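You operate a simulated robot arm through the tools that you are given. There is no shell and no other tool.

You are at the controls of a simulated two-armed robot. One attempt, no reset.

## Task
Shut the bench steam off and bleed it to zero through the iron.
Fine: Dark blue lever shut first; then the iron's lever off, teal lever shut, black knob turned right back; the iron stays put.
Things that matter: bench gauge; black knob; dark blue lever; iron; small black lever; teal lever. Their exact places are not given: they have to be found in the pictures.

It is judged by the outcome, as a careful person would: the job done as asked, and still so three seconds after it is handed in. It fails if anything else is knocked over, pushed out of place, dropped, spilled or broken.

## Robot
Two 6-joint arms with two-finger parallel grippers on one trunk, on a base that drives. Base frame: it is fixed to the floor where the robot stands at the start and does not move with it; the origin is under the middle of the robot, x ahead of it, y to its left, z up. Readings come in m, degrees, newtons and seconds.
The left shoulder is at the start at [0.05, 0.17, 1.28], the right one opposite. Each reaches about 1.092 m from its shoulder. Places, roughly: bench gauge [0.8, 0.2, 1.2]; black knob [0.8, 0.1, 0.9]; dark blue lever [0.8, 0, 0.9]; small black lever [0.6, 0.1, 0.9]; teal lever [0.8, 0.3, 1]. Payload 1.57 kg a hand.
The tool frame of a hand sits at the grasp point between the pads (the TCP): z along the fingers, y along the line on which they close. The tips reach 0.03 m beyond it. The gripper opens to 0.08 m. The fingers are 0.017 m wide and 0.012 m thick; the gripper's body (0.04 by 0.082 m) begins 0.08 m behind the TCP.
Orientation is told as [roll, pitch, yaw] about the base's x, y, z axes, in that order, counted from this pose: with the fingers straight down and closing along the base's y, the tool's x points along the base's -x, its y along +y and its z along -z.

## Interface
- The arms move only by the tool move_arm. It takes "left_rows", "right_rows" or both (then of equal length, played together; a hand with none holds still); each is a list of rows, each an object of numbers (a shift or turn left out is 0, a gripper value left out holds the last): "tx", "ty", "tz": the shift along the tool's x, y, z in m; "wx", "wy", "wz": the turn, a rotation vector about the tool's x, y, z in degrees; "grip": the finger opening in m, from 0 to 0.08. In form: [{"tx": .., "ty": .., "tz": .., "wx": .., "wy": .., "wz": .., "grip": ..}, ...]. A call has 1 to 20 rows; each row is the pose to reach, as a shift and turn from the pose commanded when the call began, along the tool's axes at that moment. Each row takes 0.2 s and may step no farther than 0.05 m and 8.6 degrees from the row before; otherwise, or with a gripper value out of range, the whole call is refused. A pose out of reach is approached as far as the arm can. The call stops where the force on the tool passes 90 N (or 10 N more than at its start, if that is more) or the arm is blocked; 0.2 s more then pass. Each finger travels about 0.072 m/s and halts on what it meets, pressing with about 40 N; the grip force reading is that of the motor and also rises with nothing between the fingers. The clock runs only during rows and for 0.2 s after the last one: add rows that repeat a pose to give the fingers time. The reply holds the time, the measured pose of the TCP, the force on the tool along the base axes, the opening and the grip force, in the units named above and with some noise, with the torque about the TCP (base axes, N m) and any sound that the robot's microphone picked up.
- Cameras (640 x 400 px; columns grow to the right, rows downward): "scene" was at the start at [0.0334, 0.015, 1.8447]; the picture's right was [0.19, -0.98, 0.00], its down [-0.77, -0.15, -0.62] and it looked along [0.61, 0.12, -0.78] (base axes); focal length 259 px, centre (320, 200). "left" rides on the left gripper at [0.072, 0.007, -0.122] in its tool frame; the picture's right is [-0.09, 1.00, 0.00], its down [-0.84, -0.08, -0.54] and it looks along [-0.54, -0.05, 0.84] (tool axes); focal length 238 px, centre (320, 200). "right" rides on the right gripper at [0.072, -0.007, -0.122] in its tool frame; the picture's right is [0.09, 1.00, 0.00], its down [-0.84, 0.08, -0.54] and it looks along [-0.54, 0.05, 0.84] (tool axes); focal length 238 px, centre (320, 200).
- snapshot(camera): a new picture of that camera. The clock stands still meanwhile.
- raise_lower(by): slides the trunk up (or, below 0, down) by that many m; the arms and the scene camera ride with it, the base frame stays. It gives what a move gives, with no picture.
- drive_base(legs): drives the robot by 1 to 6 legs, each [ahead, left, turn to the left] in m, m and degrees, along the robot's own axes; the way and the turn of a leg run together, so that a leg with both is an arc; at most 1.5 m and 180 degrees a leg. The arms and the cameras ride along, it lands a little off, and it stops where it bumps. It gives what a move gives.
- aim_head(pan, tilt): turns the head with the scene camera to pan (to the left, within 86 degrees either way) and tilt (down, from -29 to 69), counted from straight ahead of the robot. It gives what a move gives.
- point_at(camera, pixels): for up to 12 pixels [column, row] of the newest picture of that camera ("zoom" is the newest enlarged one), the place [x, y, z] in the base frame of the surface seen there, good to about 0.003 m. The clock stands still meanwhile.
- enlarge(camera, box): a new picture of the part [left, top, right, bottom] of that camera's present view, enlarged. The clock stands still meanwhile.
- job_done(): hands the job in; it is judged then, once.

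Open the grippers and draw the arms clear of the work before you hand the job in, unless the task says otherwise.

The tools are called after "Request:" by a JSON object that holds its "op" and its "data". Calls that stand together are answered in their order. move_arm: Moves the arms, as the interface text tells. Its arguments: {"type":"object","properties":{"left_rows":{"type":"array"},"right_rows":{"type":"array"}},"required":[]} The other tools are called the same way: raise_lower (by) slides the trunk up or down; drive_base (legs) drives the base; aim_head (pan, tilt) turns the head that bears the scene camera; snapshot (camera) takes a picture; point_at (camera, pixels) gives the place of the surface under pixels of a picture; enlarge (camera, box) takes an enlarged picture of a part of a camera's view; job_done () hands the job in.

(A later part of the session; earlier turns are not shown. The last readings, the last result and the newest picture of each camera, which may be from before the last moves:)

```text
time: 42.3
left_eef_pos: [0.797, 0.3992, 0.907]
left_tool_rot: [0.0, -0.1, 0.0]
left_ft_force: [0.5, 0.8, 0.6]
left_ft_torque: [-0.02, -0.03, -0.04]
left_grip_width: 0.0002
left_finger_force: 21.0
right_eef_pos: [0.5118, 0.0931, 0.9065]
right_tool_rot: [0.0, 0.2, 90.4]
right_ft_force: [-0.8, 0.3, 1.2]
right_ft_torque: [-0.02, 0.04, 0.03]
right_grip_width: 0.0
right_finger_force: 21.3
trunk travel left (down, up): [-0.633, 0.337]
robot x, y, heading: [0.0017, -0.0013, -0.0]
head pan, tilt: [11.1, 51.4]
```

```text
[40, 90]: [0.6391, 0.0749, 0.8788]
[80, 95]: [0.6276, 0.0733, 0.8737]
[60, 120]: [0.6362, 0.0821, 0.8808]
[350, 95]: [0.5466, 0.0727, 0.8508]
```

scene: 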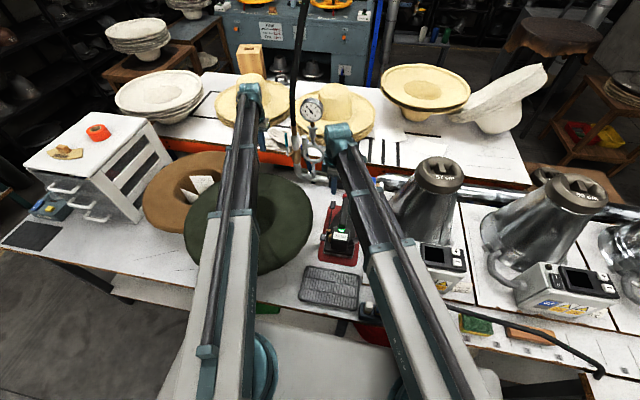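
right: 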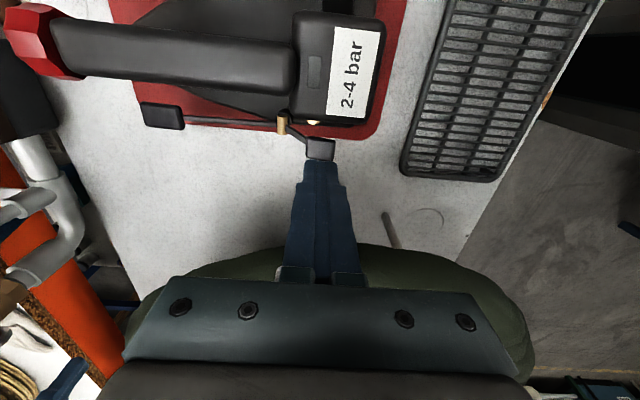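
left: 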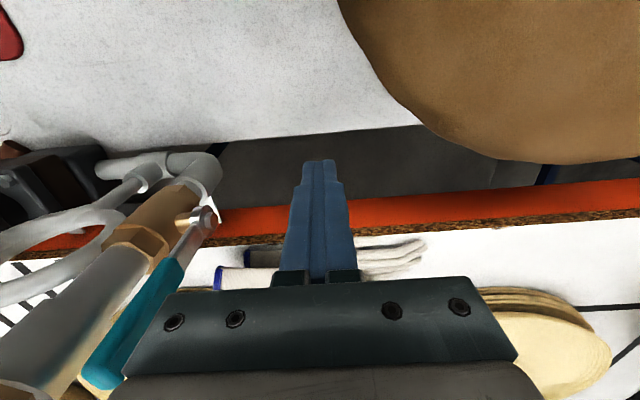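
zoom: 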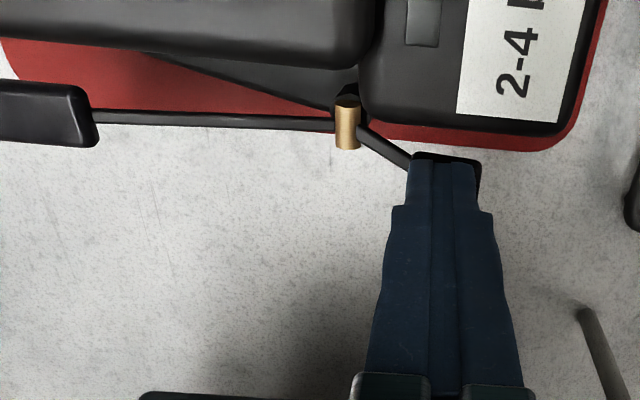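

Front pad is rising (0.879). I continue 0.005 m more.

Request:
{"op": "raise_lower", "data": {"by": -0.005}}

Request:
{"op": "enlarge", "data": {"camera": "right", "box": [80, 80, 400, 280]}}

Request:
{"op": "point_at", "data": {"camera": "zoom", "pixels": [[60, 90], [100, 95], [70, 115], [390, 95]]}}

```text
time: 42.8
left_eef_pos: [0.797, 0.4011, 0.9025]
left_tool_rot: [0.1, -0.1, -0.1]
left_ft_force: [0.1, -0.2, 0.7]
left_ft_torque: [0.01, 0.01, 0.03]
left_grip_width: 0.0
left_finger_force: 21.8
right_eef_pos: [0.5106, 0.0918, 0.9027]
right_tool_rot: [0.0, 0.2, 90.4]
right_ft_force: [0.0, 1.1, -0.6]
right_ft_torque: [0.0, -0.02, -0.02]
right_grip_width: 0.0
right_finger_force: 21.4
trunk travel left (down, up): [-0.628, 0.342]
robot x, y, heading: [0.0006, 0.0013, -0.2]
head pan, tilt: [11.1, 51.4]
```

```text
2.00 times, centred on (240, 180) of right
```

zoom: 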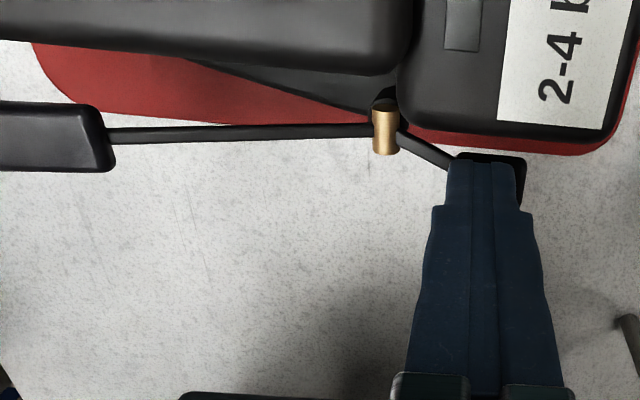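

```text
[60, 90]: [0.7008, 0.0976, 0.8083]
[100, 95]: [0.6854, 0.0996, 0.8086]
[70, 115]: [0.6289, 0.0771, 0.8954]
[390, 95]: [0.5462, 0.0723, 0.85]
```

Front pad back to 0.895 at x 0.629, same as at the start. I press 0.002 m more to confirm the off stop.

Request:
{"op": "raise_lower", "data": {"by": -0.002}}

Request:
{"op": "snapshot", "data": {"camera": "right"}}

Request:
{"op": "point_at", "data": {"camera": "right", "pixels": [[90, 142], [105, 140], [120, 142], [120, 155], [105, 150]]}}

```text
time: 43.4
left_eef_pos: [0.7973, 0.4003, 0.9001]
left_tool_rot: [-0.1, 0.0, 0.0]
left_ft_force: [0.1, -0.1, -0.5]
left_ft_torque: [0.03, 0.05, 0.02]
left_grip_width: 0.0
left_finger_force: 21.6
right_eef_pos: [0.5116, 0.0919, 0.9002]
right_tool_rot: [0.1, 0.3, 90.4]
right_ft_force: [0.0, -0.5, -0.3]
right_ft_torque: [0.0, 0.01, 0.02]
right_grip_width: 0.0
right_finger_force: 21.4
trunk travel left (down, up): [-0.626, 0.344]
robot x, y, heading: [0.001, 0.0019, 0.1]
head pan, tilt: [11.1, 51.4]
```

```text
taken
```

right: 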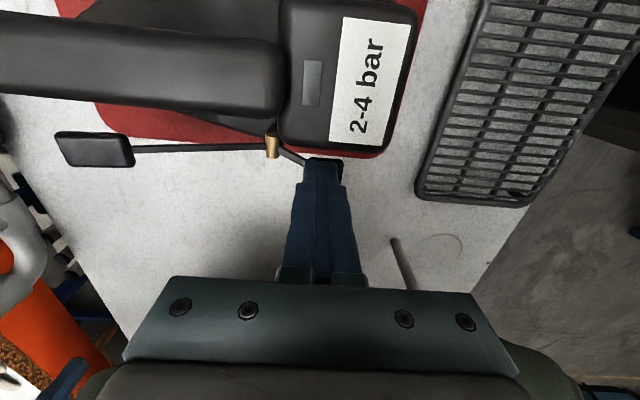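

```text
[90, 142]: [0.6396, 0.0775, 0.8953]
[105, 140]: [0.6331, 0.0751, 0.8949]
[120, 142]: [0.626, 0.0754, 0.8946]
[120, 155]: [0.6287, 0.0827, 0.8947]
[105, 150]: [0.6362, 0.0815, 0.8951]
```

No stop felt yet; the pad is at 0.895 (start: 0.896). One more 0.002 m.

Request:
{"op": "raise_lower", "data": {"by": -0.002}}

Request:
{"op": "snapshot", "data": {"camera": "right"}}

Request:
{"op": "point_at", "data": {"camera": "right", "pixels": [[80, 140], [90, 142], [105, 140], [120, 142], [105, 150]]}}

```text
time: 43.9
left_eef_pos: [0.7973, 0.3994, 0.9002]
left_tool_rot: [0.0, 0.0, 0.0]
left_ft_force: [0.0, 0.3, 0.7]
left_ft_torque: [-0.01, -0.02, -0.03]
left_grip_width: 0.0001
left_finger_force: 20.8
right_eef_pos: [0.5101, 0.0924, 0.8999]
right_tool_rot: [0.0, 0.3, 90.4]
right_ft_force: [4.3, 0.6, 24.2]
right_ft_torque: [0.08, -0.17, 0.06]
right_grip_width: 0.0
right_finger_force: 21.0
trunk travel left (down, up): [-0.624, 0.346]
robot x, y, heading: [0.0033, -0.0024, -0.2]
head pan, tilt: [11.1, 51.4]
```

```text
taken
```

right: 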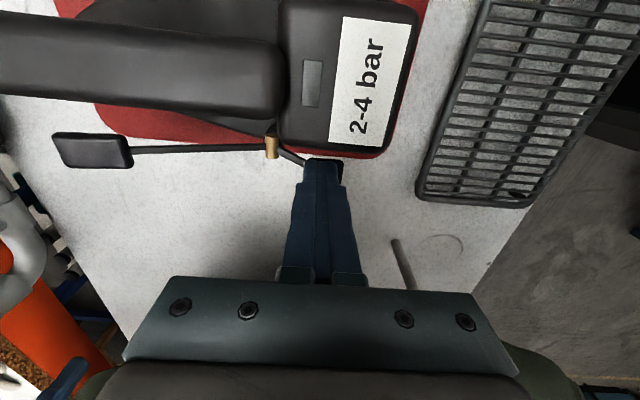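

```text
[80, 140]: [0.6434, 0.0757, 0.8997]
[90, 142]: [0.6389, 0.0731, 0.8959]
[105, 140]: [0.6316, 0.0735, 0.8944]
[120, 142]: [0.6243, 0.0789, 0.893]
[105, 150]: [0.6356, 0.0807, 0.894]
```

24 N of resistance: the iron's lever is firmly at its off stop. I raise the trunk 0.10 m and check the iron hasn't moved.

Request:
{"op": "raise_lower", "data": {"by": 0.1}}

Request:
{"op": "snapshot", "data": {"camera": "right"}}

Request:
{"op": "point_at", "data": {"camera": "right", "pixels": [[320, 142], [160, 108], [50, 30], [220, 60]]}}

Request:
{"op": "snapshot", "data": {"camera": "scene"}}

```text
time: 45.2
left_eef_pos: [0.798, 0.3999, 0.9989]
left_tool_rot: [-0.1, 0.0, 0.0]
left_ft_force: [0.1, 0.1, 0.4]
left_ft_torque: [0.0, -0.01, -0.01]
left_grip_width: 0.0003
left_finger_force: 21.3
right_eef_pos: [0.5107, 0.0919, 0.9983]
right_tool_rot: [0.0, 0.3, 90.4]
right_ft_force: [0.5, 0.1, 0.0]
right_ft_torque: [0.01, 0.01, 0.06]
right_grip_width: 0.0
right_finger_force: 21.1
trunk travel left (down, up): [-0.724, 0.246]
robot x, y, heading: [0.001, -0.0016, -0.0]
head pan, tilt: [11.1, 51.4]
```

```text
taken
```

right: 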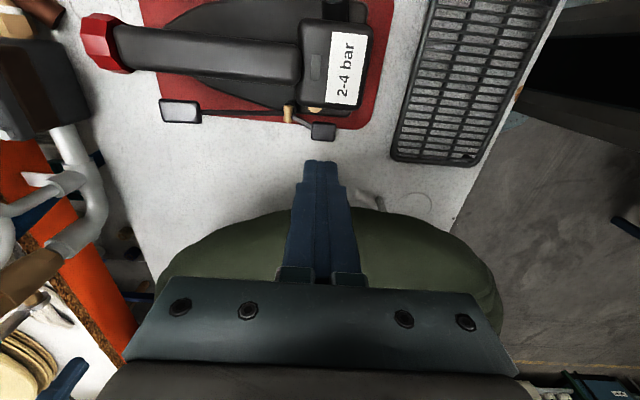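

```text
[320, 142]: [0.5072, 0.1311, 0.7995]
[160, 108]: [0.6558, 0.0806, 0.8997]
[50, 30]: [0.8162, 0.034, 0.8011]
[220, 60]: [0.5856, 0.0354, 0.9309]
```

```text
taken
```

scene: 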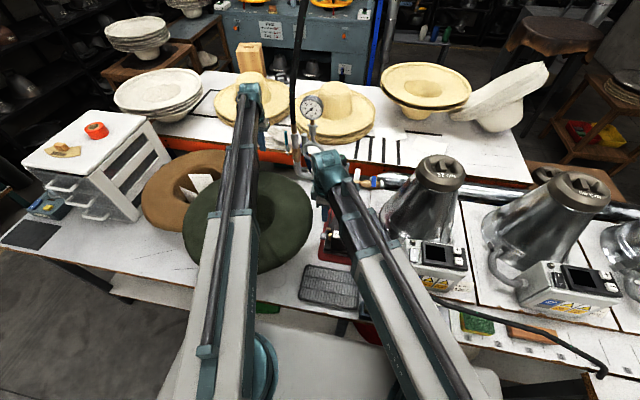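

The iron and its lever sit exactly where they began. Next, teal lever with the left hand: I park the right hand over free bench at about (0.72, 0.02) and tilt the left hand 45° (fingers toward -y and down) so its wrist stays clear of the hose.

Request:
{"op": "move_arm", "data": {"right_rows": [{"ty": -0.035, "tx": 0.012, "grip": 0.0}, {"ty": -0.07, "tx": 0.024, "grip": 0.0}, {"ty": -0.105, "tx": 0.036, "grip": 0.0}, {"ty": -0.14, "tx": 0.048, "grip": 0.0}, {"ty": -0.175, "tx": 0.06, "grip": 0.0}, {"ty": -0.209, "tx": 0.072, "grip": 0.0}, {"ty": -0.209, "tx": 0.072, "grip": 0.0}], "left_rows": [{"wx": 7.5, "tz": -0.002, "grip": 0.0}, {"wx": 15, "tz": -0.008, "grip": 0.0}, {"wx": 22.5, "tz": -0.0175, "grip": 0.0}, {"wx": 30, "tz": -0.031, "grip": 0.0}, {"wx": 37.5, "tz": -0.0475, "grip": 0.0}, {"wx": 45, "tz": -0.0674, "grip": 0.0}, {"wx": 45, "tz": -0.0674, "grip": 0.0}]}}

Request:
{"op": "snapshot", "data": {"camera": "scene"}}

Request:
{"op": "snapshot", "data": {"camera": "left"}}

Request:
{"op": "snapshot", "data": {"camera": "right"}}

```text
time: 46.8
left_eef_pos: [0.7949, 0.3986, 1.0638]
left_tool_rot: [-45.2, -0.1, 0.0]
left_ft_force: [-0.8, 0.0, 0.2]
left_ft_torque: [-0.01, -0.01, 0.01]
left_grip_width: 0.0001
left_finger_force: 21.1
left hand out of reach, approached as far as the arm can: row 5, 6, 7
right_eef_pos: [0.7181, 0.0234, 0.9992]
right_tool_rot: [0.0, 0.3, 90.3]
right_ft_force: [-0.4, 0.0, -0.2]
right_ft_torque: [0.01, 0.03, 0.01]
right_grip_width: 0.0
right_finger_force: 21.1
trunk travel left (down, up): [-0.724, 0.246]
robot x, y, heading: [-0.0015, 0.0006, -0.1]
head pan, tilt: [11.1, 51.4]
```

```text
taken
```

scene: 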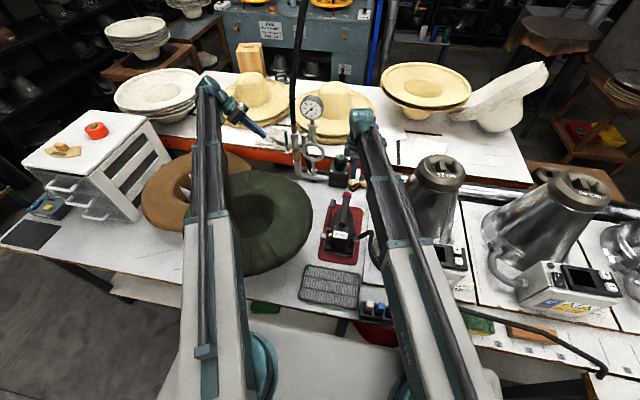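

```text
taken
```

left: 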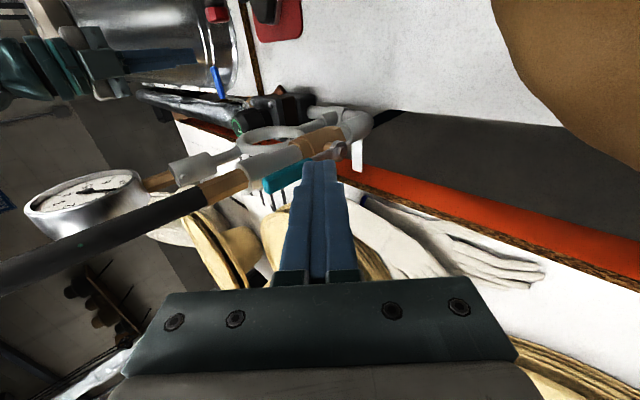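

```text
taken
```

right: 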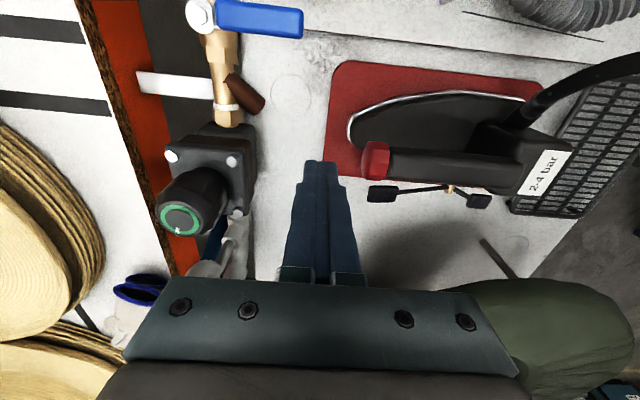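

The left hand is tilted 45° at (0.795, 0.399, 1.064) (so wrist-to-TCP is about 0.22 m). I'll enlarge the left camera view to measure the teal lever.

Request:
{"op": "enlarge", "data": {"camera": "left", "box": [230, 90, 390, 210]}}

Request:
{"op": "point_at", "data": {"camera": "zoom", "pixels": [[150, 375], [200, 340], [280, 300], [160, 340], [420, 245], [380, 265], [430, 225], [370, 190], [330, 240], [180, 260]]}}

Request:
{"op": "enlarge", "data": {"camera": "scene", "box": [270, 90, 350, 190]}}

```text
3.33 times, centred on (310, 150) of left
```

zoom: 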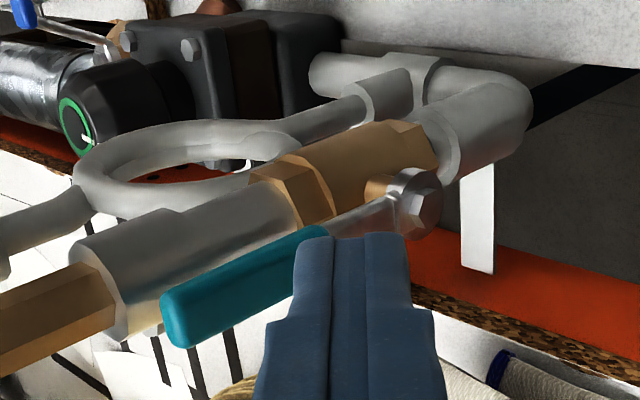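

```text
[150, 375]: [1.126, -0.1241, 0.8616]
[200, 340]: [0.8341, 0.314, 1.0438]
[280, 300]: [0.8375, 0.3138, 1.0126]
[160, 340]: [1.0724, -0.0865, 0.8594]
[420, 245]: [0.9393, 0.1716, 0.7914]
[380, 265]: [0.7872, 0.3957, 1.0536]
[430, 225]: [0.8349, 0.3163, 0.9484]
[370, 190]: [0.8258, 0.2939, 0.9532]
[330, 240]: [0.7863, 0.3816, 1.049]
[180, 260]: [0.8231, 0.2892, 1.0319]
```

```text
4.00 times, centred on (310, 140) of scene
```

zoom: 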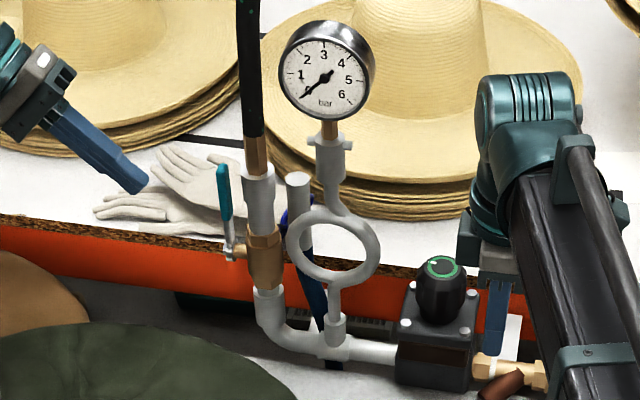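

The teal lever is at x 0.818–0.838, y 0.301–0.314, handle z 0.99–1.06, pivot about (0.829, 0.951). I'll bring the left poker in on its near (-x) side at y 0.325, then lower 0.04 m.

Request:
{"op": "move_arm", "data": {"left_rows": [{"ty": -0.018, "tz": 0.018, "grip": 0.0}, {"ty": -0.036, "tz": 0.036, "grip": 0.0}, {"ty": -0.052, "tz": 0.052, "grip": 0.0}, {"ty": -0.052, "tz": 0.052, "grip": 0.0}]}}

Request:
{"op": "raise_lower", "data": {"by": -0.04}}

Request:
{"op": "snapshot", "data": {"camera": "left"}}

Request:
{"op": "enlarge", "data": {"camera": "scene", "box": [240, 70, 340, 170]}}

```text
time: 47.8
left_eef_pos: [0.7951, 0.3263, 1.0632]
left_tool_rot: [-45.0, 0.0, -0.1]
left_ft_force: [0.2, 0.2, 0.7]
left_ft_torque: [0.0, 0.01, -0.01]
left_grip_width: 0.0
left_finger_force: 21.2
right_eef_pos: [0.7186, 0.0235, 0.9989]
right_tool_rot: [-0.1, 0.2, 90.4]
right_ft_force: [0.6, 0.2, -0.3]
right_ft_torque: [-0.01, -0.01, 0.0]
right_grip_width: 0.0
right_finger_force: 21.7
trunk travel left (down, up): [-0.724, 0.246]
robot x, y, heading: [-0.0006, 0.0008, 0.2]
head pan, tilt: [11.1, 51.4]
```

```text
time: 48.6
left_eef_pos: [0.7961, 0.3265, 1.0233]
left_tool_rot: [-45.1, -0.1, 0.0]
left_ft_force: [0.0, 0.0, 0.5]
left_ft_torque: [0.0, 0.03, -0.02]
left_grip_width: 0.0
left_finger_force: 21.7
right_eef_pos: [0.7189, 0.024, 0.9584]
right_tool_rot: [0.0, 0.2, 90.4]
right_ft_force: [-0.5, 0.2, 1.1]
right_ft_torque: [0.03, 0.01, 0.02]
right_grip_width: 0.0
right_finger_force: 21.1
trunk travel left (down, up): [-0.684, 0.286]
robot x, y, heading: [0.0011, -0.0015, -0.0]
head pan, tilt: [11.1, 51.4]
```

```text
taken
```

left: 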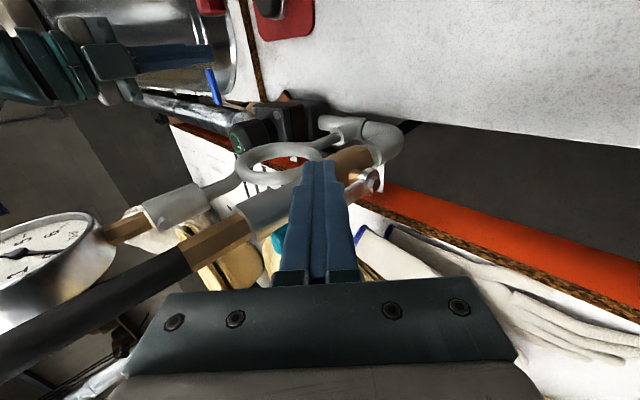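

```text
4.00 times, centred on (290, 120) of scene
```

zoom: 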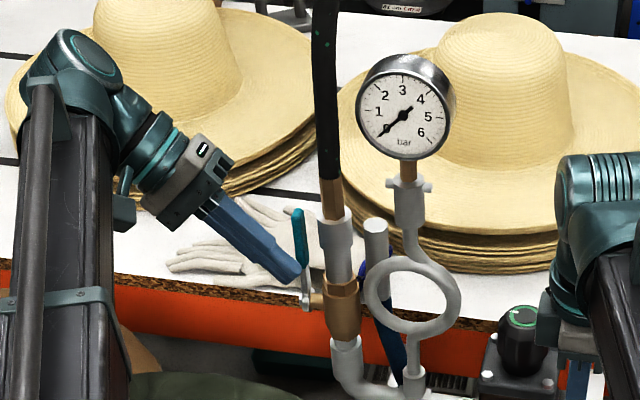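

The poker tip is beside the teal lever on its near side. I'll push +x in small steps, about 5 mm past expected contact, watching the force.

Request:
{"op": "move_arm", "data": {"left_rows": [{"tx": -0.008, "grip": 0.0}, {"tx": -0.013, "grip": 0.0}, {"tx": -0.016, "grip": 0.0}, {"tx": -0.019, "grip": 0.0}]}}

Request:
{"op": "enlarge", "data": {"camera": "scene", "box": [280, 100, 330, 160]}}

```text
time: 49.6
left_eef_pos: [0.8128, 0.3265, 1.0237]
left_tool_rot: [-44.9, 0.1, 0.0]
left_ft_force: [-6.5, 0.1, -1.5]
left_ft_torque: [-0.01, 0.15, -0.11]
left_grip_width: 0.0
left_finger_force: 21.3
right_eef_pos: [0.7176, 0.0213, 0.9596]
right_tool_rot: [0.1, 0.2, 90.4]
right_ft_force: [0.4, 0.7, 0.1]
right_ft_torque: [-0.04, -0.02, 0.01]
right_grip_width: 0.0
right_finger_force: 21.3
trunk travel left (down, up): [-0.684, 0.286]
robot x, y, heading: [0.0, 0.0012, -0.0]
head pan, tilt: [11.1, 51.4]
```

```text
6.67 times, centred on (305, 130) of scene
```

zoom: 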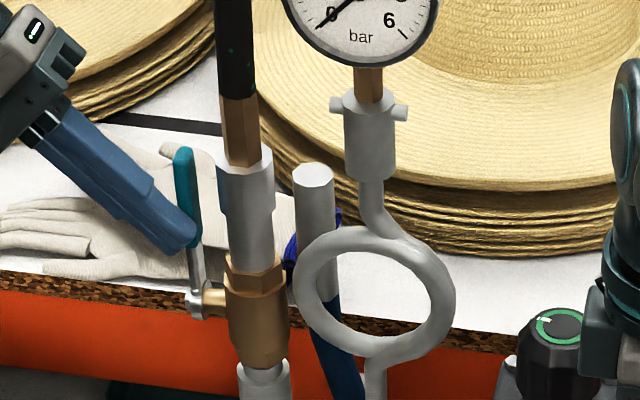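

Contact with 6.5 N. I'll push 5 mm further to see if it yields or is a stop.

Request:
{"op": "move_arm", "data": {"left_rows": [{"tx": -0.003, "grip": 0.0}, {"tx": -0.005, "grip": 0.0}]}}

Request:
{"op": "enlarge", "data": {"camera": "scene", "box": [280, 100, 330, 160]}}

```text
time: 50.2
left_eef_pos: [0.8145, 0.3284, 1.0242]
left_tool_rot: [-45.0, 0.4, -0.3]
left_ft_force: [-38.0, -3.2, -23.5]
left_ft_torque: [0.4, 0.83, -0.54]
left_grip_width: 0.0002
left_finger_force: 21.1
right_eef_pos: [0.7157, 0.0228, 0.9591]
right_tool_rot: [-0.1, 0.2, 90.4]
right_ft_force: [0.5, -0.6, 0.0]
right_ft_torque: [-0.01, -0.02, 0.0]
right_grip_width: 0.0001
right_finger_force: 21.3
trunk travel left (down, up): [-0.684, 0.286]
robot x, y, heading: [0.0012, -0.0009, 0.1]
head pan, tilt: [11.1, 51.4]
```

```text
6.67 times, centred on (305, 130) of scene
```

zoom: 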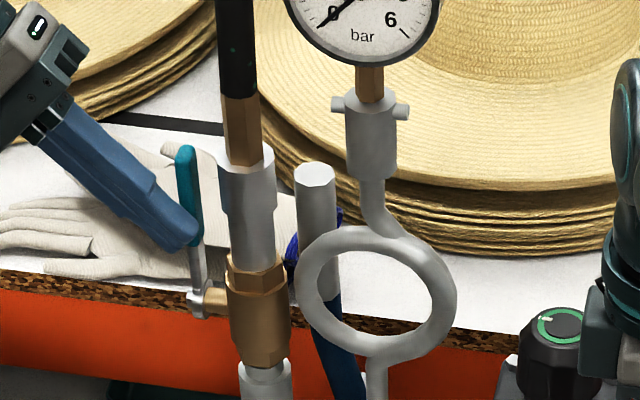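

38 N: a hard stop this way too, so the teal lever closes toward the robot (-x). I'll back off, swing around through +y, and bring the poker in on the far side of the lever.

Request:
{"op": "move_arm", "data": {"left_rows": [{"tx": 0.02, "grip": 0.0}, {"tx": 0.02, "ty": 0.025, "tz": -0.025, "grip": 0.0}, {"tx": 0.02, "ty": 0.0495, "tz": -0.0495, "grip": 0.0}, {"tx": -0.015, "ty": 0.0495, "tz": -0.0495, "grip": 0.0}, {"tx": -0.045, "ty": 0.0495, "tz": -0.0495, "grip": 0.0}, {"tx": -0.045, "ty": 0.0495, "tz": -0.0495, "grip": 0.0}]}}

Request:
{"op": "snapshot", "data": {"camera": "left"}}

Request:
{"op": "enlarge", "data": {"camera": "scene", "box": [240, 70, 340, 170]}}

```text
time: 51.6
left_eef_pos: [0.8405, 0.3832, 1.0239]
left_tool_rot: [-45.0, -0.1, 0.1]
left_ft_force: [0.4, -0.5, 0.0]
left_ft_torque: [-0.01, -0.02, -0.01]
left_grip_width: 0.0
left_finger_force: 21.5
left hand out of reach, approached as far as the arm can: row 5, 6
right_eef_pos: [0.7175, 0.0233, 0.9585]
right_tool_rot: [0.0, 0.2, 90.4]
right_ft_force: [-0.1, 0.5, 0.2]
right_ft_torque: [0.0, 0.01, 0.0]
right_grip_width: 0.0
right_finger_force: 21.1
trunk travel left (down, up): [-0.684, 0.286]
robot x, y, heading: [-0.0013, 0.0016, 0.1]
head pan, tilt: [11.1, 51.4]
```

```text
taken
```

left: 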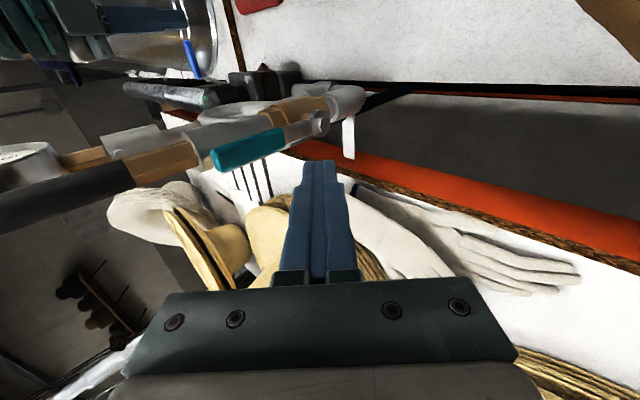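

```text
4.00 times, centred on (290, 120) of scene
```

zoom: 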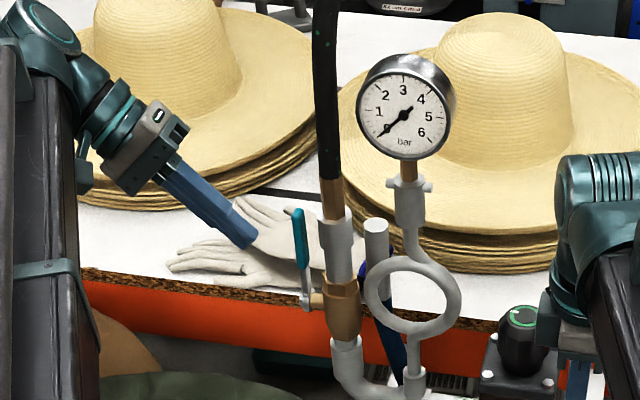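

The arm's reach limit stopped me at x 0.8405, but nearer in y there's more reach. I'll go diagonally to (0.860, 0.325), keeping the poker behind the lever.

Request:
{"op": "move_arm", "data": {"left_rows": [{"tx": -0.005, "ty": -0.0085, "tz": 0.0085, "grip": 0.0}, {"tx": -0.01, "ty": -0.017, "tz": 0.017, "grip": 0.0}, {"tx": -0.015, "ty": -0.0255, "tz": 0.0255, "grip": 0.0}, {"tx": -0.015, "ty": -0.0255, "tz": 0.0255, "grip": 0.0}]}}

Request:
{"op": "enlarge", "data": {"camera": "left", "box": [200, 90, 400, 230]}}

```text
time: 52.6
left_eef_pos: [0.8544, 0.3505, 1.0244]
left_tool_rot: [-45.0, -0.1, 0.0]
left_ft_force: [0.1, -0.1, -0.1]
left_ft_torque: [-0.01, 0.02, 0.0]
left_grip_width: 0.0001
left_finger_force: 20.6
right_eef_pos: [0.7174, 0.0231, 0.9583]
right_tool_rot: [0.0, 0.1, 90.3]
right_ft_force: [0.2, -0.2, 0.5]
right_ft_torque: [0.0, 0.01, 0.0]
right_grip_width: 0.0
right_finger_force: 21.5
trunk travel left (down, up): [-0.684, 0.286]
robot x, y, heading: [-0.0006, 0.0031, -0.1]
head pan, tilt: [11.1, 51.4]
```

```text
2.86 times, centred on (300, 160) of left
```

zoom: 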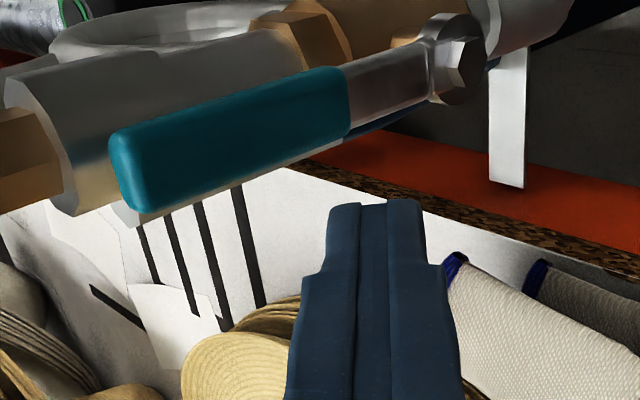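

The poker is now behind (+x side of) the teal lever. I'll bring it in to y 0.325.

Request:
{"op": "move_arm", "data": {"left_rows": [{"tx": -0.003, "ty": -0.009, "tz": 0.009, "grip": 0.0}, {"tx": -0.004, "ty": -0.018, "tz": 0.018, "grip": 0.0}, {"tx": -0.004, "ty": -0.018, "tz": 0.018, "grip": 0.0}]}}

Request:
{"op": "enlarge", "data": {"camera": "left", "box": [200, 90, 400, 230]}}

Request:
{"op": "enlarge", "data": {"camera": "scene", "box": [280, 90, 340, 160]}}

```text
time: 53.4
left_eef_pos: [0.861, 0.3264, 1.0238]
left_tool_rot: [-45.2, 0.0, 0.0]
left_ft_force: [0.2, -1.4, 0.1]
left_ft_torque: [-0.02, 0.01, 0.02]
left_grip_width: 0.0
left_finger_force: 21.3
right_eef_pos: [0.7186, 0.0238, 0.9593]
right_tool_rot: [0.0, 0.1, 90.3]
right_ft_force: [-0.8, -0.1, 0.6]
right_ft_torque: [-0.02, 0.0, 0.03]
right_grip_width: 0.0
right_finger_force: 21.0
trunk travel left (down, up): [-0.684, 0.286]
robot x, y, heading: [-0.0021, -0.0043, 0.0]
head pan, tilt: [11.1, 51.4]
```

```text
2.86 times, centred on (300, 160) of left
```

zoom: 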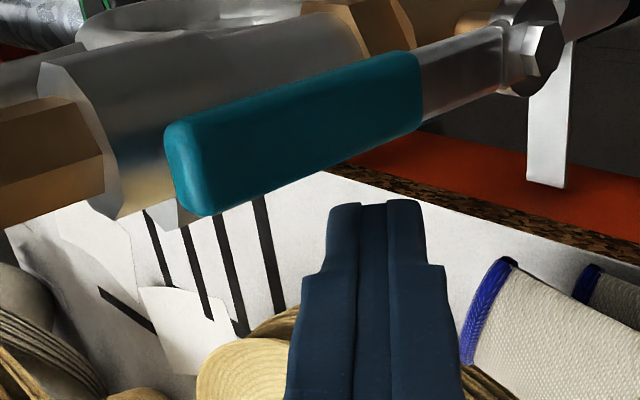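

```text
5.71 times, centred on (310, 125) of scene
```

zoom: 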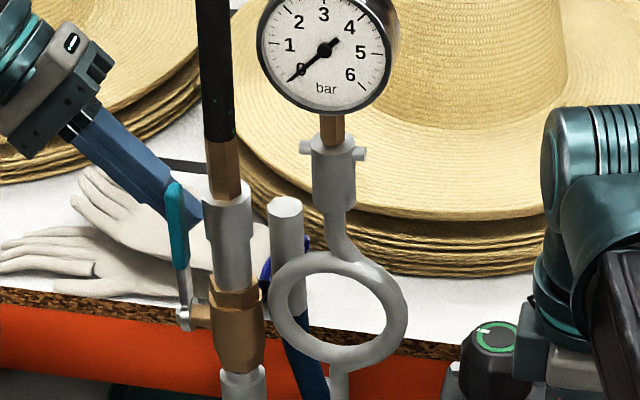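

The poker is behind the teal lever (scene zoom around (185,200)). I pull toward -x in small steps and watch the force.

Request:
{"op": "move_arm", "data": {"left_rows": [{"tx": 0.008, "grip": 0.0}, {"tx": 0.014, "grip": 0.0}, {"tx": 0.019, "grip": 0.0}, {"tx": 0.024, "grip": 0.0}]}}

Request:
{"op": "enlarge", "data": {"camera": "scene", "box": [280, 90, 340, 160]}}

```text
time: 54.4
left_eef_pos: [0.8365, 0.3253, 1.0246]
left_tool_rot: [-45.1, 0.0, 0.0]
left_ft_force: [2.8, 1.9, 4.0]
left_ft_torque: [-0.05, -0.01, 0.05]
left_grip_width: 0.0002
left_finger_force: 21.4
right_eef_pos: [0.7172, 0.0241, 0.9581]
right_tool_rot: [0.0, 0.2, 90.4]
right_ft_force: [-0.2, -0.1, -0.3]
right_ft_torque: [-0.03, -0.02, -0.02]
right_grip_width: 0.0
right_finger_force: 21.6
trunk travel left (down, up): [-0.684, 0.286]
robot x, y, heading: [-0.0027, -0.0002, -0.2]
head pan, tilt: [11.1, 51.4]
```

```text
5.71 times, centred on (310, 125) of scene
```

zoom: 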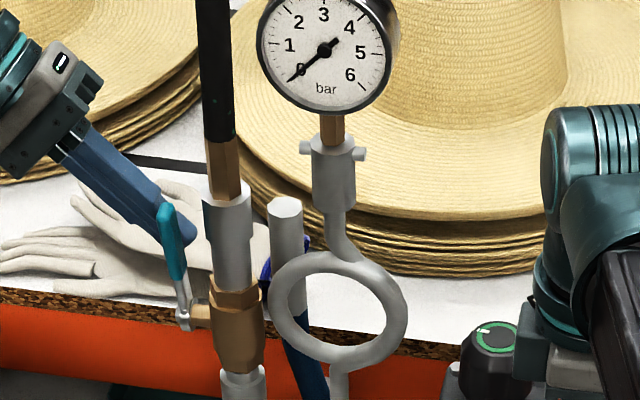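

The lever follows with only about 3 N — this is the closing direction. I continue pulling 0.049 m further in -x.

Request:
{"op": "move_arm", "data": {"left_rows": [{"tx": 0.008, "grip": 0.0}, {"tx": 0.016, "grip": 0.0}, {"tx": 0.024, "grip": 0.0}, {"tx": 0.032, "grip": 0.0}, {"tx": 0.04, "grip": 0.0}, {"tx": 0.048, "grip": 0.0}]}}

Request:
{"op": "enlarge", "data": {"camera": "scene", "box": [270, 90, 330, 160]}}

Request:
{"op": "snapshot", "data": {"camera": "left"}}

```text
time: 55.8
left_eef_pos: [0.7878, 0.3247, 1.0232]
left_tool_rot: [-45.1, 0.0, -0.1]
left_ft_force: [0.2, -0.3, 0.0]
left_ft_torque: [-0.02, -0.02, 0.04]
left_grip_width: 0.0
left_finger_force: 21.5
right_eef_pos: [0.7178, 0.0235, 0.9574]
right_tool_rot: [0.0, 0.2, 90.5]
right_ft_force: [-0.1, -0.2, 0.5]
right_ft_torque: [0.0, -0.04, -0.01]
right_grip_width: 0.0001
right_finger_force: 21.2
trunk travel left (down, up): [-0.684, 0.286]
robot x, y, heading: [0.0017, -0.0006, -0.1]
head pan, tilt: [11.1, 51.4]
```

```text
5.71 times, centred on (300, 125) of scene
```

zoom: 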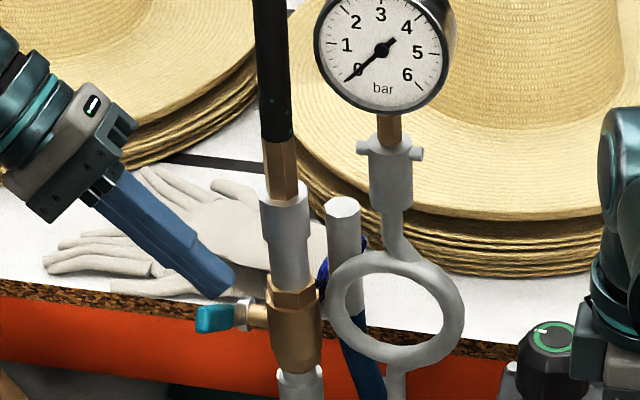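

```text
taken
```

left: 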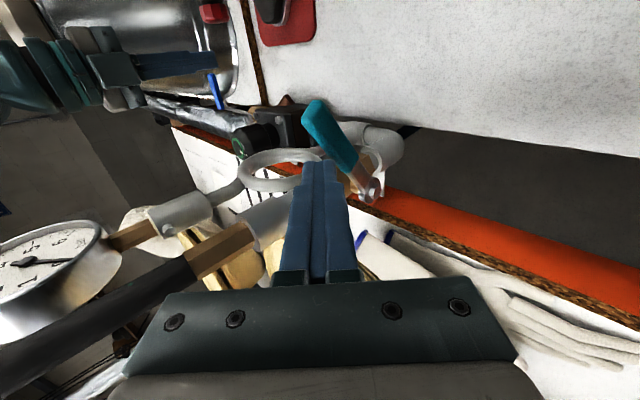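

The lever has swung well down toward the robot on its own. I'll measure its present angle.

Request:
{"op": "enlarge", "data": {"camera": "left", "box": [260, 80, 420, 220]}}

Request:
{"op": "point_at", "data": {"camera": "zoom", "pixels": [[220, 90], [260, 160], [300, 210], [340, 270], [395, 320], [180, 110], [230, 85], [320, 230]]}}

```text
2.86 times, centred on (340, 150) of left
```

zoom: 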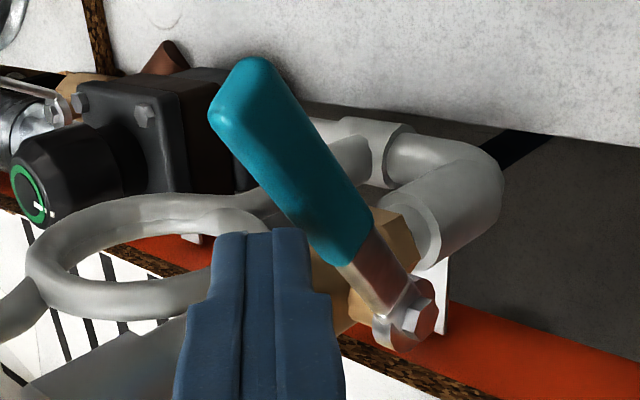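

```text
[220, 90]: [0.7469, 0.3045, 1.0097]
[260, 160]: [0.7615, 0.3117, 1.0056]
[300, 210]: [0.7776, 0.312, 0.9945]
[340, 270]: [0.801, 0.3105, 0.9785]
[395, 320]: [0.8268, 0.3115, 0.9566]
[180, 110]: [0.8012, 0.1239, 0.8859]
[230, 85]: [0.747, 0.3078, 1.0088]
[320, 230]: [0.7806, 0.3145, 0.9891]
```

The lever is at about 55° from vertical. Now I press it down from above by lowering the trunk 0.02 m.

Request:
{"op": "raise_lower", "data": {"by": -0.02}}

Request:
{"op": "enlarge", "data": {"camera": "left", "box": [260, 80, 420, 220]}}

Request:
{"op": "point_at", "data": {"camera": "zoom", "pixels": [[230, 85], [260, 160], [300, 210], [340, 270], [395, 320]]}}

```text
time: 56.5
left_eef_pos: [0.7895, 0.3264, 1.0026]
left_tool_rot: [-45.0, 0.0, 0.0]
left_ft_force: [0.1, 0.4, -0.6]
left_ft_torque: [-0.01, 0.0, -0.01]
left_grip_width: 0.0
left_finger_force: 21.1
right_eef_pos: [0.7173, 0.0226, 0.9385]
right_tool_rot: [0.1, 0.1, 90.4]
right_ft_force: [-0.3, 0.2, 0.0]
right_ft_torque: [-0.02, -0.02, -0.01]
right_grip_width: 0.0
right_finger_force: 21.4
trunk travel left (down, up): [-0.664, 0.306]
robot x, y, heading: [-0.0018, 0.0014, 0.1]
head pan, tilt: [11.1, 51.4]
```

```text
2.86 times, centred on (340, 150) of left
```

zoom: 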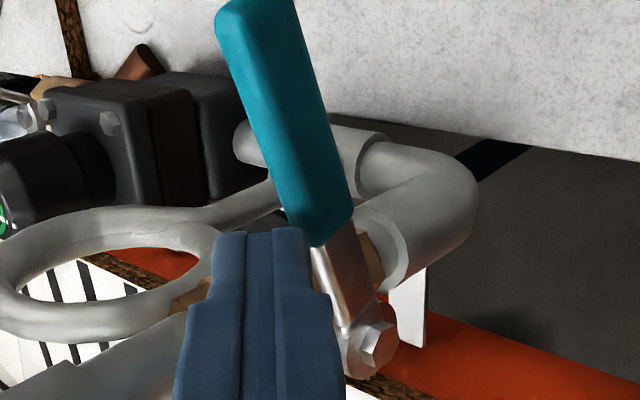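

```text
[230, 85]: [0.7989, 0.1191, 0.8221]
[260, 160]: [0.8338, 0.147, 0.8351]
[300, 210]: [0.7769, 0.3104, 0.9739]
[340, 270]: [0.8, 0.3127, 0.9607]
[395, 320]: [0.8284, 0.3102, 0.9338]
```

Lever at about 66°. I lower another 0.010 m.

Request:
{"op": "raise_lower", "data": {"by": -0.01}}

Request:
{"op": "enlarge", "data": {"camera": "left", "box": [260, 80, 420, 220]}}

Request:
{"op": "point_at", "data": {"camera": "zoom", "pixels": [[250, 30], [270, 100], [300, 180], [335, 260], [360, 340]]}}

```text
time: 57.1
left_eef_pos: [0.7894, 0.3253, 0.9933]
left_tool_rot: [-45.2, 0.0, 0.0]
left_ft_force: [0.2, -0.6, 0.3]
left_ft_torque: [0.02, 0.01, 0.01]
left_grip_width: 0.0
left_finger_force: 21.1
right_eef_pos: [0.7176, 0.0226, 0.9282]
right_tool_rot: [0.0, 0.1, 90.3]
right_ft_force: [0.0, -0.4, -0.5]
right_ft_torque: [0.01, 0.03, 0.0]
right_grip_width: 0.0001
right_finger_force: 21.4
trunk travel left (down, up): [-0.654, 0.316]
robot x, y, heading: [0.0025, 0.0018, 0.0]
head pan, tilt: [11.1, 51.4]
```

```text
2.86 times, centred on (340, 150) of left
```

zoom: 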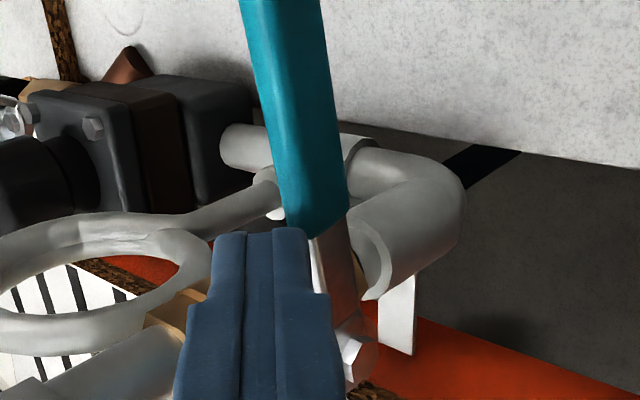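

```text
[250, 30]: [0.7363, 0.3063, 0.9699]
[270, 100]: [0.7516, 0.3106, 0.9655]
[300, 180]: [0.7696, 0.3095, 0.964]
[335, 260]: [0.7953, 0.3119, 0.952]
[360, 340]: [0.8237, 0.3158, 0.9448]
```

Lever about 75–78° over. I lower 0.008 m more.

Request:
{"op": "raise_lower", "data": {"by": -0.008}}

Request:
{"op": "enlarge", "data": {"camera": "left", "box": [240, 60, 400, 200]}}

Request:
{"op": "point_at", "data": {"camera": "zoom", "pixels": [[310, 60], [330, 130], [350, 200], [370, 260], [385, 310], [400, 390]]}}

```text
time: 57.6
left_eef_pos: [0.7895, 0.3262, 0.986]
left_tool_rot: [-45.2, 0.0, 0.0]
left_ft_force: [-1.0, 0.2, 0.7]
left_ft_torque: [-0.02, 0.09, -0.02]
left_grip_width: 0.0002
left_finger_force: 21.0
right_eef_pos: [0.7175, 0.0234, 0.9197]
right_tool_rot: [0.0, 0.2, 90.4]
right_ft_force: [0.2, -0.5, -0.6]
right_ft_torque: [0.0, 0.02, 0.01]
right_grip_width: 0.0
right_finger_force: 21.0
trunk travel left (down, up): [-0.646, 0.324]
robot x, y, heading: [-0.0013, 0.0012, -0.0]
head pan, tilt: [11.1, 51.4]
```

```text
2.86 times, centred on (320, 130) of left
```

zoom: 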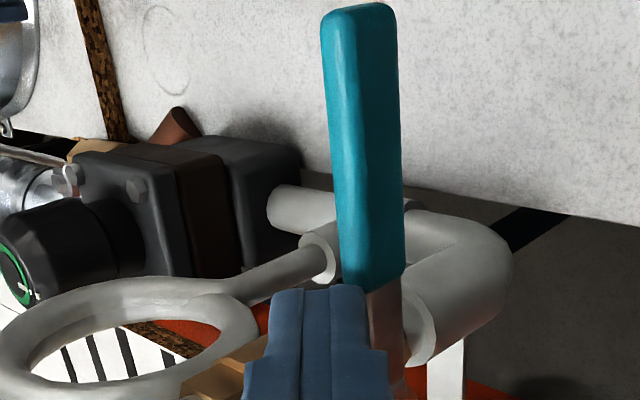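

```text
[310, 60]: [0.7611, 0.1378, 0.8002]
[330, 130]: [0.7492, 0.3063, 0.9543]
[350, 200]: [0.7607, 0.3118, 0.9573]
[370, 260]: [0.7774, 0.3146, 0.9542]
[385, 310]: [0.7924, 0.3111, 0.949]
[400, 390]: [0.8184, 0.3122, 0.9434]
```

Nearly horizontal now. I'll lower in 0.003 m steps to find the stop.

Request:
{"op": "raise_lower", "data": {"by": -0.004}}

Request:
{"op": "enlarge", "data": {"camera": "left", "box": [240, 60, 400, 200]}}

Request:
{"op": "point_at", "data": {"camera": "zoom", "pixels": [[360, 20], [365, 100], [370, 180], [375, 250], [345, 20], [350, 250], [385, 310]]}}

```text
time: 58.2
left_eef_pos: [0.7887, 0.3257, 0.9833]
left_tool_rot: [-45.3, -0.2, 0.1]
left_ft_force: [6.9, 4.2, 26.5]
left_ft_torque: [-0.23, -0.1, 0.06]
left_grip_width: 0.0001
left_finger_force: 21.2
right_eef_pos: [0.7161, 0.0225, 0.9167]
right_tool_rot: [-0.1, 0.1, 90.3]
right_ft_force: [0.5, -1.1, 0.2]
right_ft_torque: [0.01, -0.05, -0.03]
right_grip_width: 0.0
right_finger_force: 21.3
trunk travel left (down, up): [-0.642, 0.328]
robot x, y, heading: [-0.0012, 0.0025, -0.3]
head pan, tilt: [11.1, 51.4]
```

```text
2.86 times, centred on (320, 130) of left
```

zoom: 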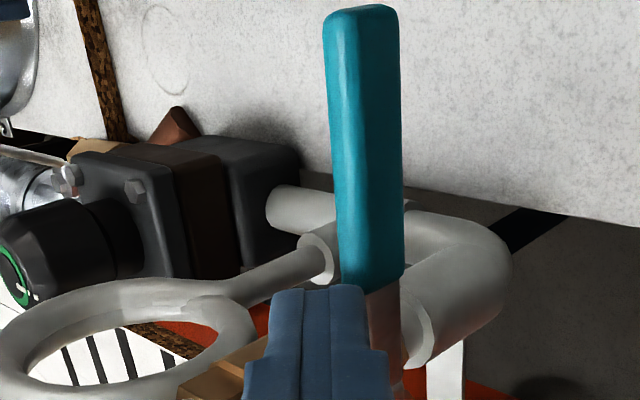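

```text
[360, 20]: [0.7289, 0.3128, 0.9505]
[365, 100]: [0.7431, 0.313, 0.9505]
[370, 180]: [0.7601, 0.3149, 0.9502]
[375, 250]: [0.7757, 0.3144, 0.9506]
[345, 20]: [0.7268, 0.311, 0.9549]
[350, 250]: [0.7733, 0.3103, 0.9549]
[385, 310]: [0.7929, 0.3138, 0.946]
```

26 N stop with the teal handle exactly horizontal (z 0.9505 along it): teal is shut. I raise the trunk 0.09 m to lift off it, then retract the left hand to +y.

Request:
{"op": "raise_lower", "data": {"by": 0.09}}

Request:
{"op": "move_arm", "data": {"left_rows": [{"ty": 0.02, "tz": -0.02, "grip": 0.0}, {"ty": 0.04, "tz": -0.04, "grip": 0.0}, {"ty": 0.055, "tz": -0.055, "grip": 0.0}, {"ty": 0.055, "tz": -0.055, "grip": 0.0}]}}

Request:
{"op": "enlarge", "data": {"camera": "scene", "box": [260, 80, 360, 180]}}

Request:
{"op": "snapshot", "data": {"camera": "right"}}

```text
time: 59.4
left_eef_pos: [0.7877, 0.3261, 1.0726]
left_tool_rot: [-45.2, 0.0, 0.0]
left_ft_force: [0.1, -0.3, 0.0]
left_ft_torque: [0.04, 0.01, -0.01]
left_grip_width: 0.0001
left_finger_force: 21.5
right_eef_pos: [0.7175, 0.0238, 1.0055]
right_tool_rot: [0.0, 0.2, 90.4]
right_ft_force: [0.0, -0.2, -0.1]
right_ft_torque: [0.01, -0.02, -0.02]
right_grip_width: 0.0
right_finger_force: 21.3
trunk travel left (down, up): [-0.732, 0.238]
robot x, y, heading: [-0.0006, -0.0005, -0.1]
head pan, tilt: [11.1, 51.4]
```

```text
time: 60.4
left_eef_pos: [0.7903, 0.4037, 1.0714]
left_tool_rot: [-45.2, -0.1, 0.0]
left_ft_force: [0.1, 0.1, 0.5]
left_ft_torque: [0.02, 0.0, -0.02]
left_grip_width: 0.0
left_finger_force: 21.1
right_eef_pos: [0.7167, 0.0235, 1.0073]
right_tool_rot: [0.1, 0.1, 90.4]
right_ft_force: [0.9, 0.4, -0.2]
right_ft_torque: [0.04, -0.02, -0.01]
right_grip_width: 0.0005
right_finger_force: 21.3
trunk travel left (down, up): [-0.732, 0.238]
robot x, y, heading: [0.001, -0.0039, 0.1]
head pan, tilt: [11.1, 51.4]
```

```text
4.00 times, centred on (310, 130) of scene
```

zoom: 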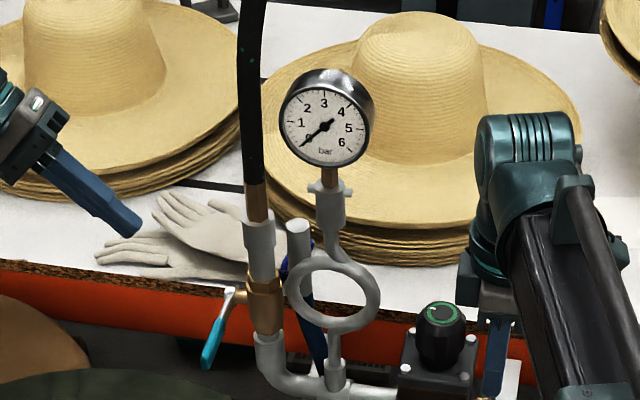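

```text
taken
```

right: 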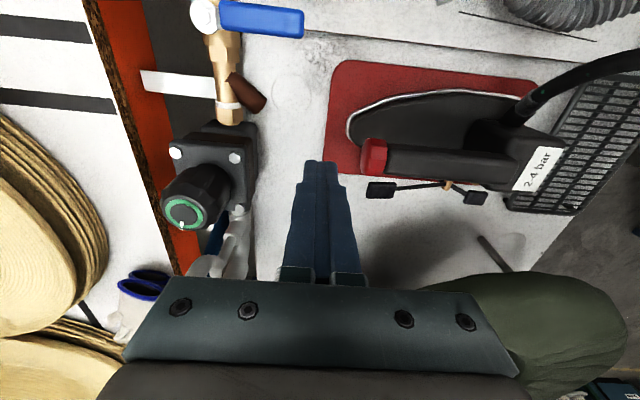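

Teal handle now points toward the robot (horizontal), gauge 0. Now the knob: I move the right hand above it (0.830, 0.0855), yaw to -20° and open the fingers.

Request:
{"op": "move_arm", "data": {"right_rows": [{"tx": -0.004, "ty": -0.008, "wz": 8.4, "grip": 0.01}, {"tx": -0.009, "ty": -0.017, "wz": 16.8, "grip": 0.02}, {"tx": -0.014, "ty": -0.026, "wz": 25.2, "grip": 0.03}, {"tx": -0.019, "ty": -0.035, "wz": 33.6, "grip": 0.04}, {"tx": -0.024, "ty": -0.043, "wz": 42, "grip": 0.05}, {"tx": -0.029, "ty": -0.052, "wz": 50.4, "grip": 0.06}, {"tx": -0.033, "ty": -0.061, "wz": 58.8, "grip": 0.07}, {"tx": -0.038, "ty": -0.07, "wz": 67.2, "grip": 0.075}, {"tx": -0.043, "ty": -0.078, "wz": 75.6, "grip": 0.075}, {"tx": -0.048, "ty": -0.087, "wz": 84, "grip": 0.075}, {"tx": -0.052, "ty": -0.096, "wz": 92.4, "grip": 0.075}, {"tx": -0.057, "ty": -0.104, "wz": 100.8, "grip": 0.075}, {"tx": -0.062, "ty": -0.113, "wz": 109.2, "grip": 0.075}, {"tx": -0.062, "ty": -0.113, "wz": 110, "grip": 0.075}]}}

Request:
{"op": "snapshot", "data": {"camera": "right"}}

Request:
{"op": "enlarge", "data": {"camera": "scene", "box": [260, 80, 360, 180]}}

```text
time: 63.4
left_eef_pos: [0.7893, 0.4026, 1.071]
left_tool_rot: [-45.1, 0.0, 0.0]
left_ft_force: [-0.5, 0.2, 0.3]
left_ft_torque: [0.01, 0.0, 0.03]
left_grip_width: 0.0
left_finger_force: 21.2
right_eef_pos: [0.8308, 0.0861, 1.0071]
right_tool_rot: [-0.3, -0.1, -19.6]
right_ft_force: [-0.5, -0.3, 0.5]
right_ft_torque: [-0.02, 0.01, -0.02]
right_grip_width: 0.075
right_finger_force: 0.0
trunk travel left (down, up): [-0.732, 0.238]
robot x, y, heading: [-0.0017, 0.0006, 0.1]
head pan, tilt: [11.1, 51.4]
```

```text
taken
```

right: 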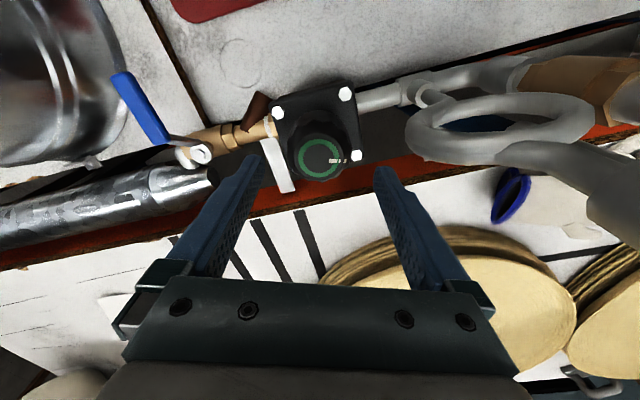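

```text
4.00 times, centred on (310, 130) of scene
```

zoom: 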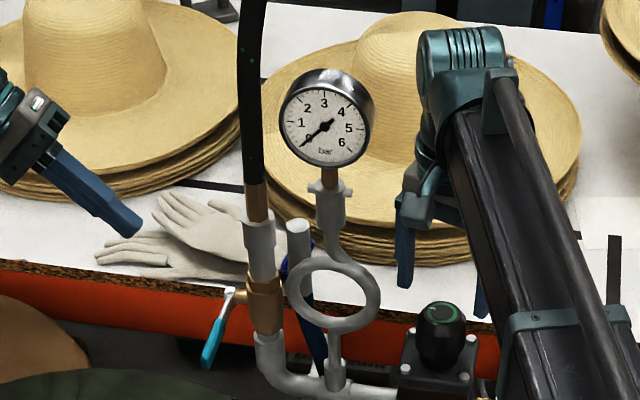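

The knob is at (320,155) between the fingers. I'll enlarge to see the mark and measure the knob centre from this camera.

Request:
{"op": "enlarge", "data": {"camera": "right", "box": [260, 80, 380, 190]}}

Request:
{"op": "point_at", "data": {"camera": "zoom", "pixels": [[320, 285], [240, 285], [400, 285], [320, 225], [320, 330], [355, 280], [415, 280]]}}

```text
3.64 times, centred on (320, 135) of right
```

zoom: 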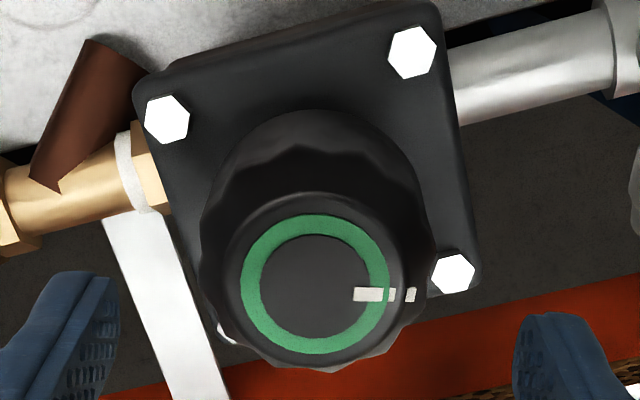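

```text
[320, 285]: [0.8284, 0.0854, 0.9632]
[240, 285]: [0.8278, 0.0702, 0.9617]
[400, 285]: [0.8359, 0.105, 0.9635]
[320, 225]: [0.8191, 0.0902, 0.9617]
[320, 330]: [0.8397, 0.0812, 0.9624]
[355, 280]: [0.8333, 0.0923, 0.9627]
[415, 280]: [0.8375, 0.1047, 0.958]
```

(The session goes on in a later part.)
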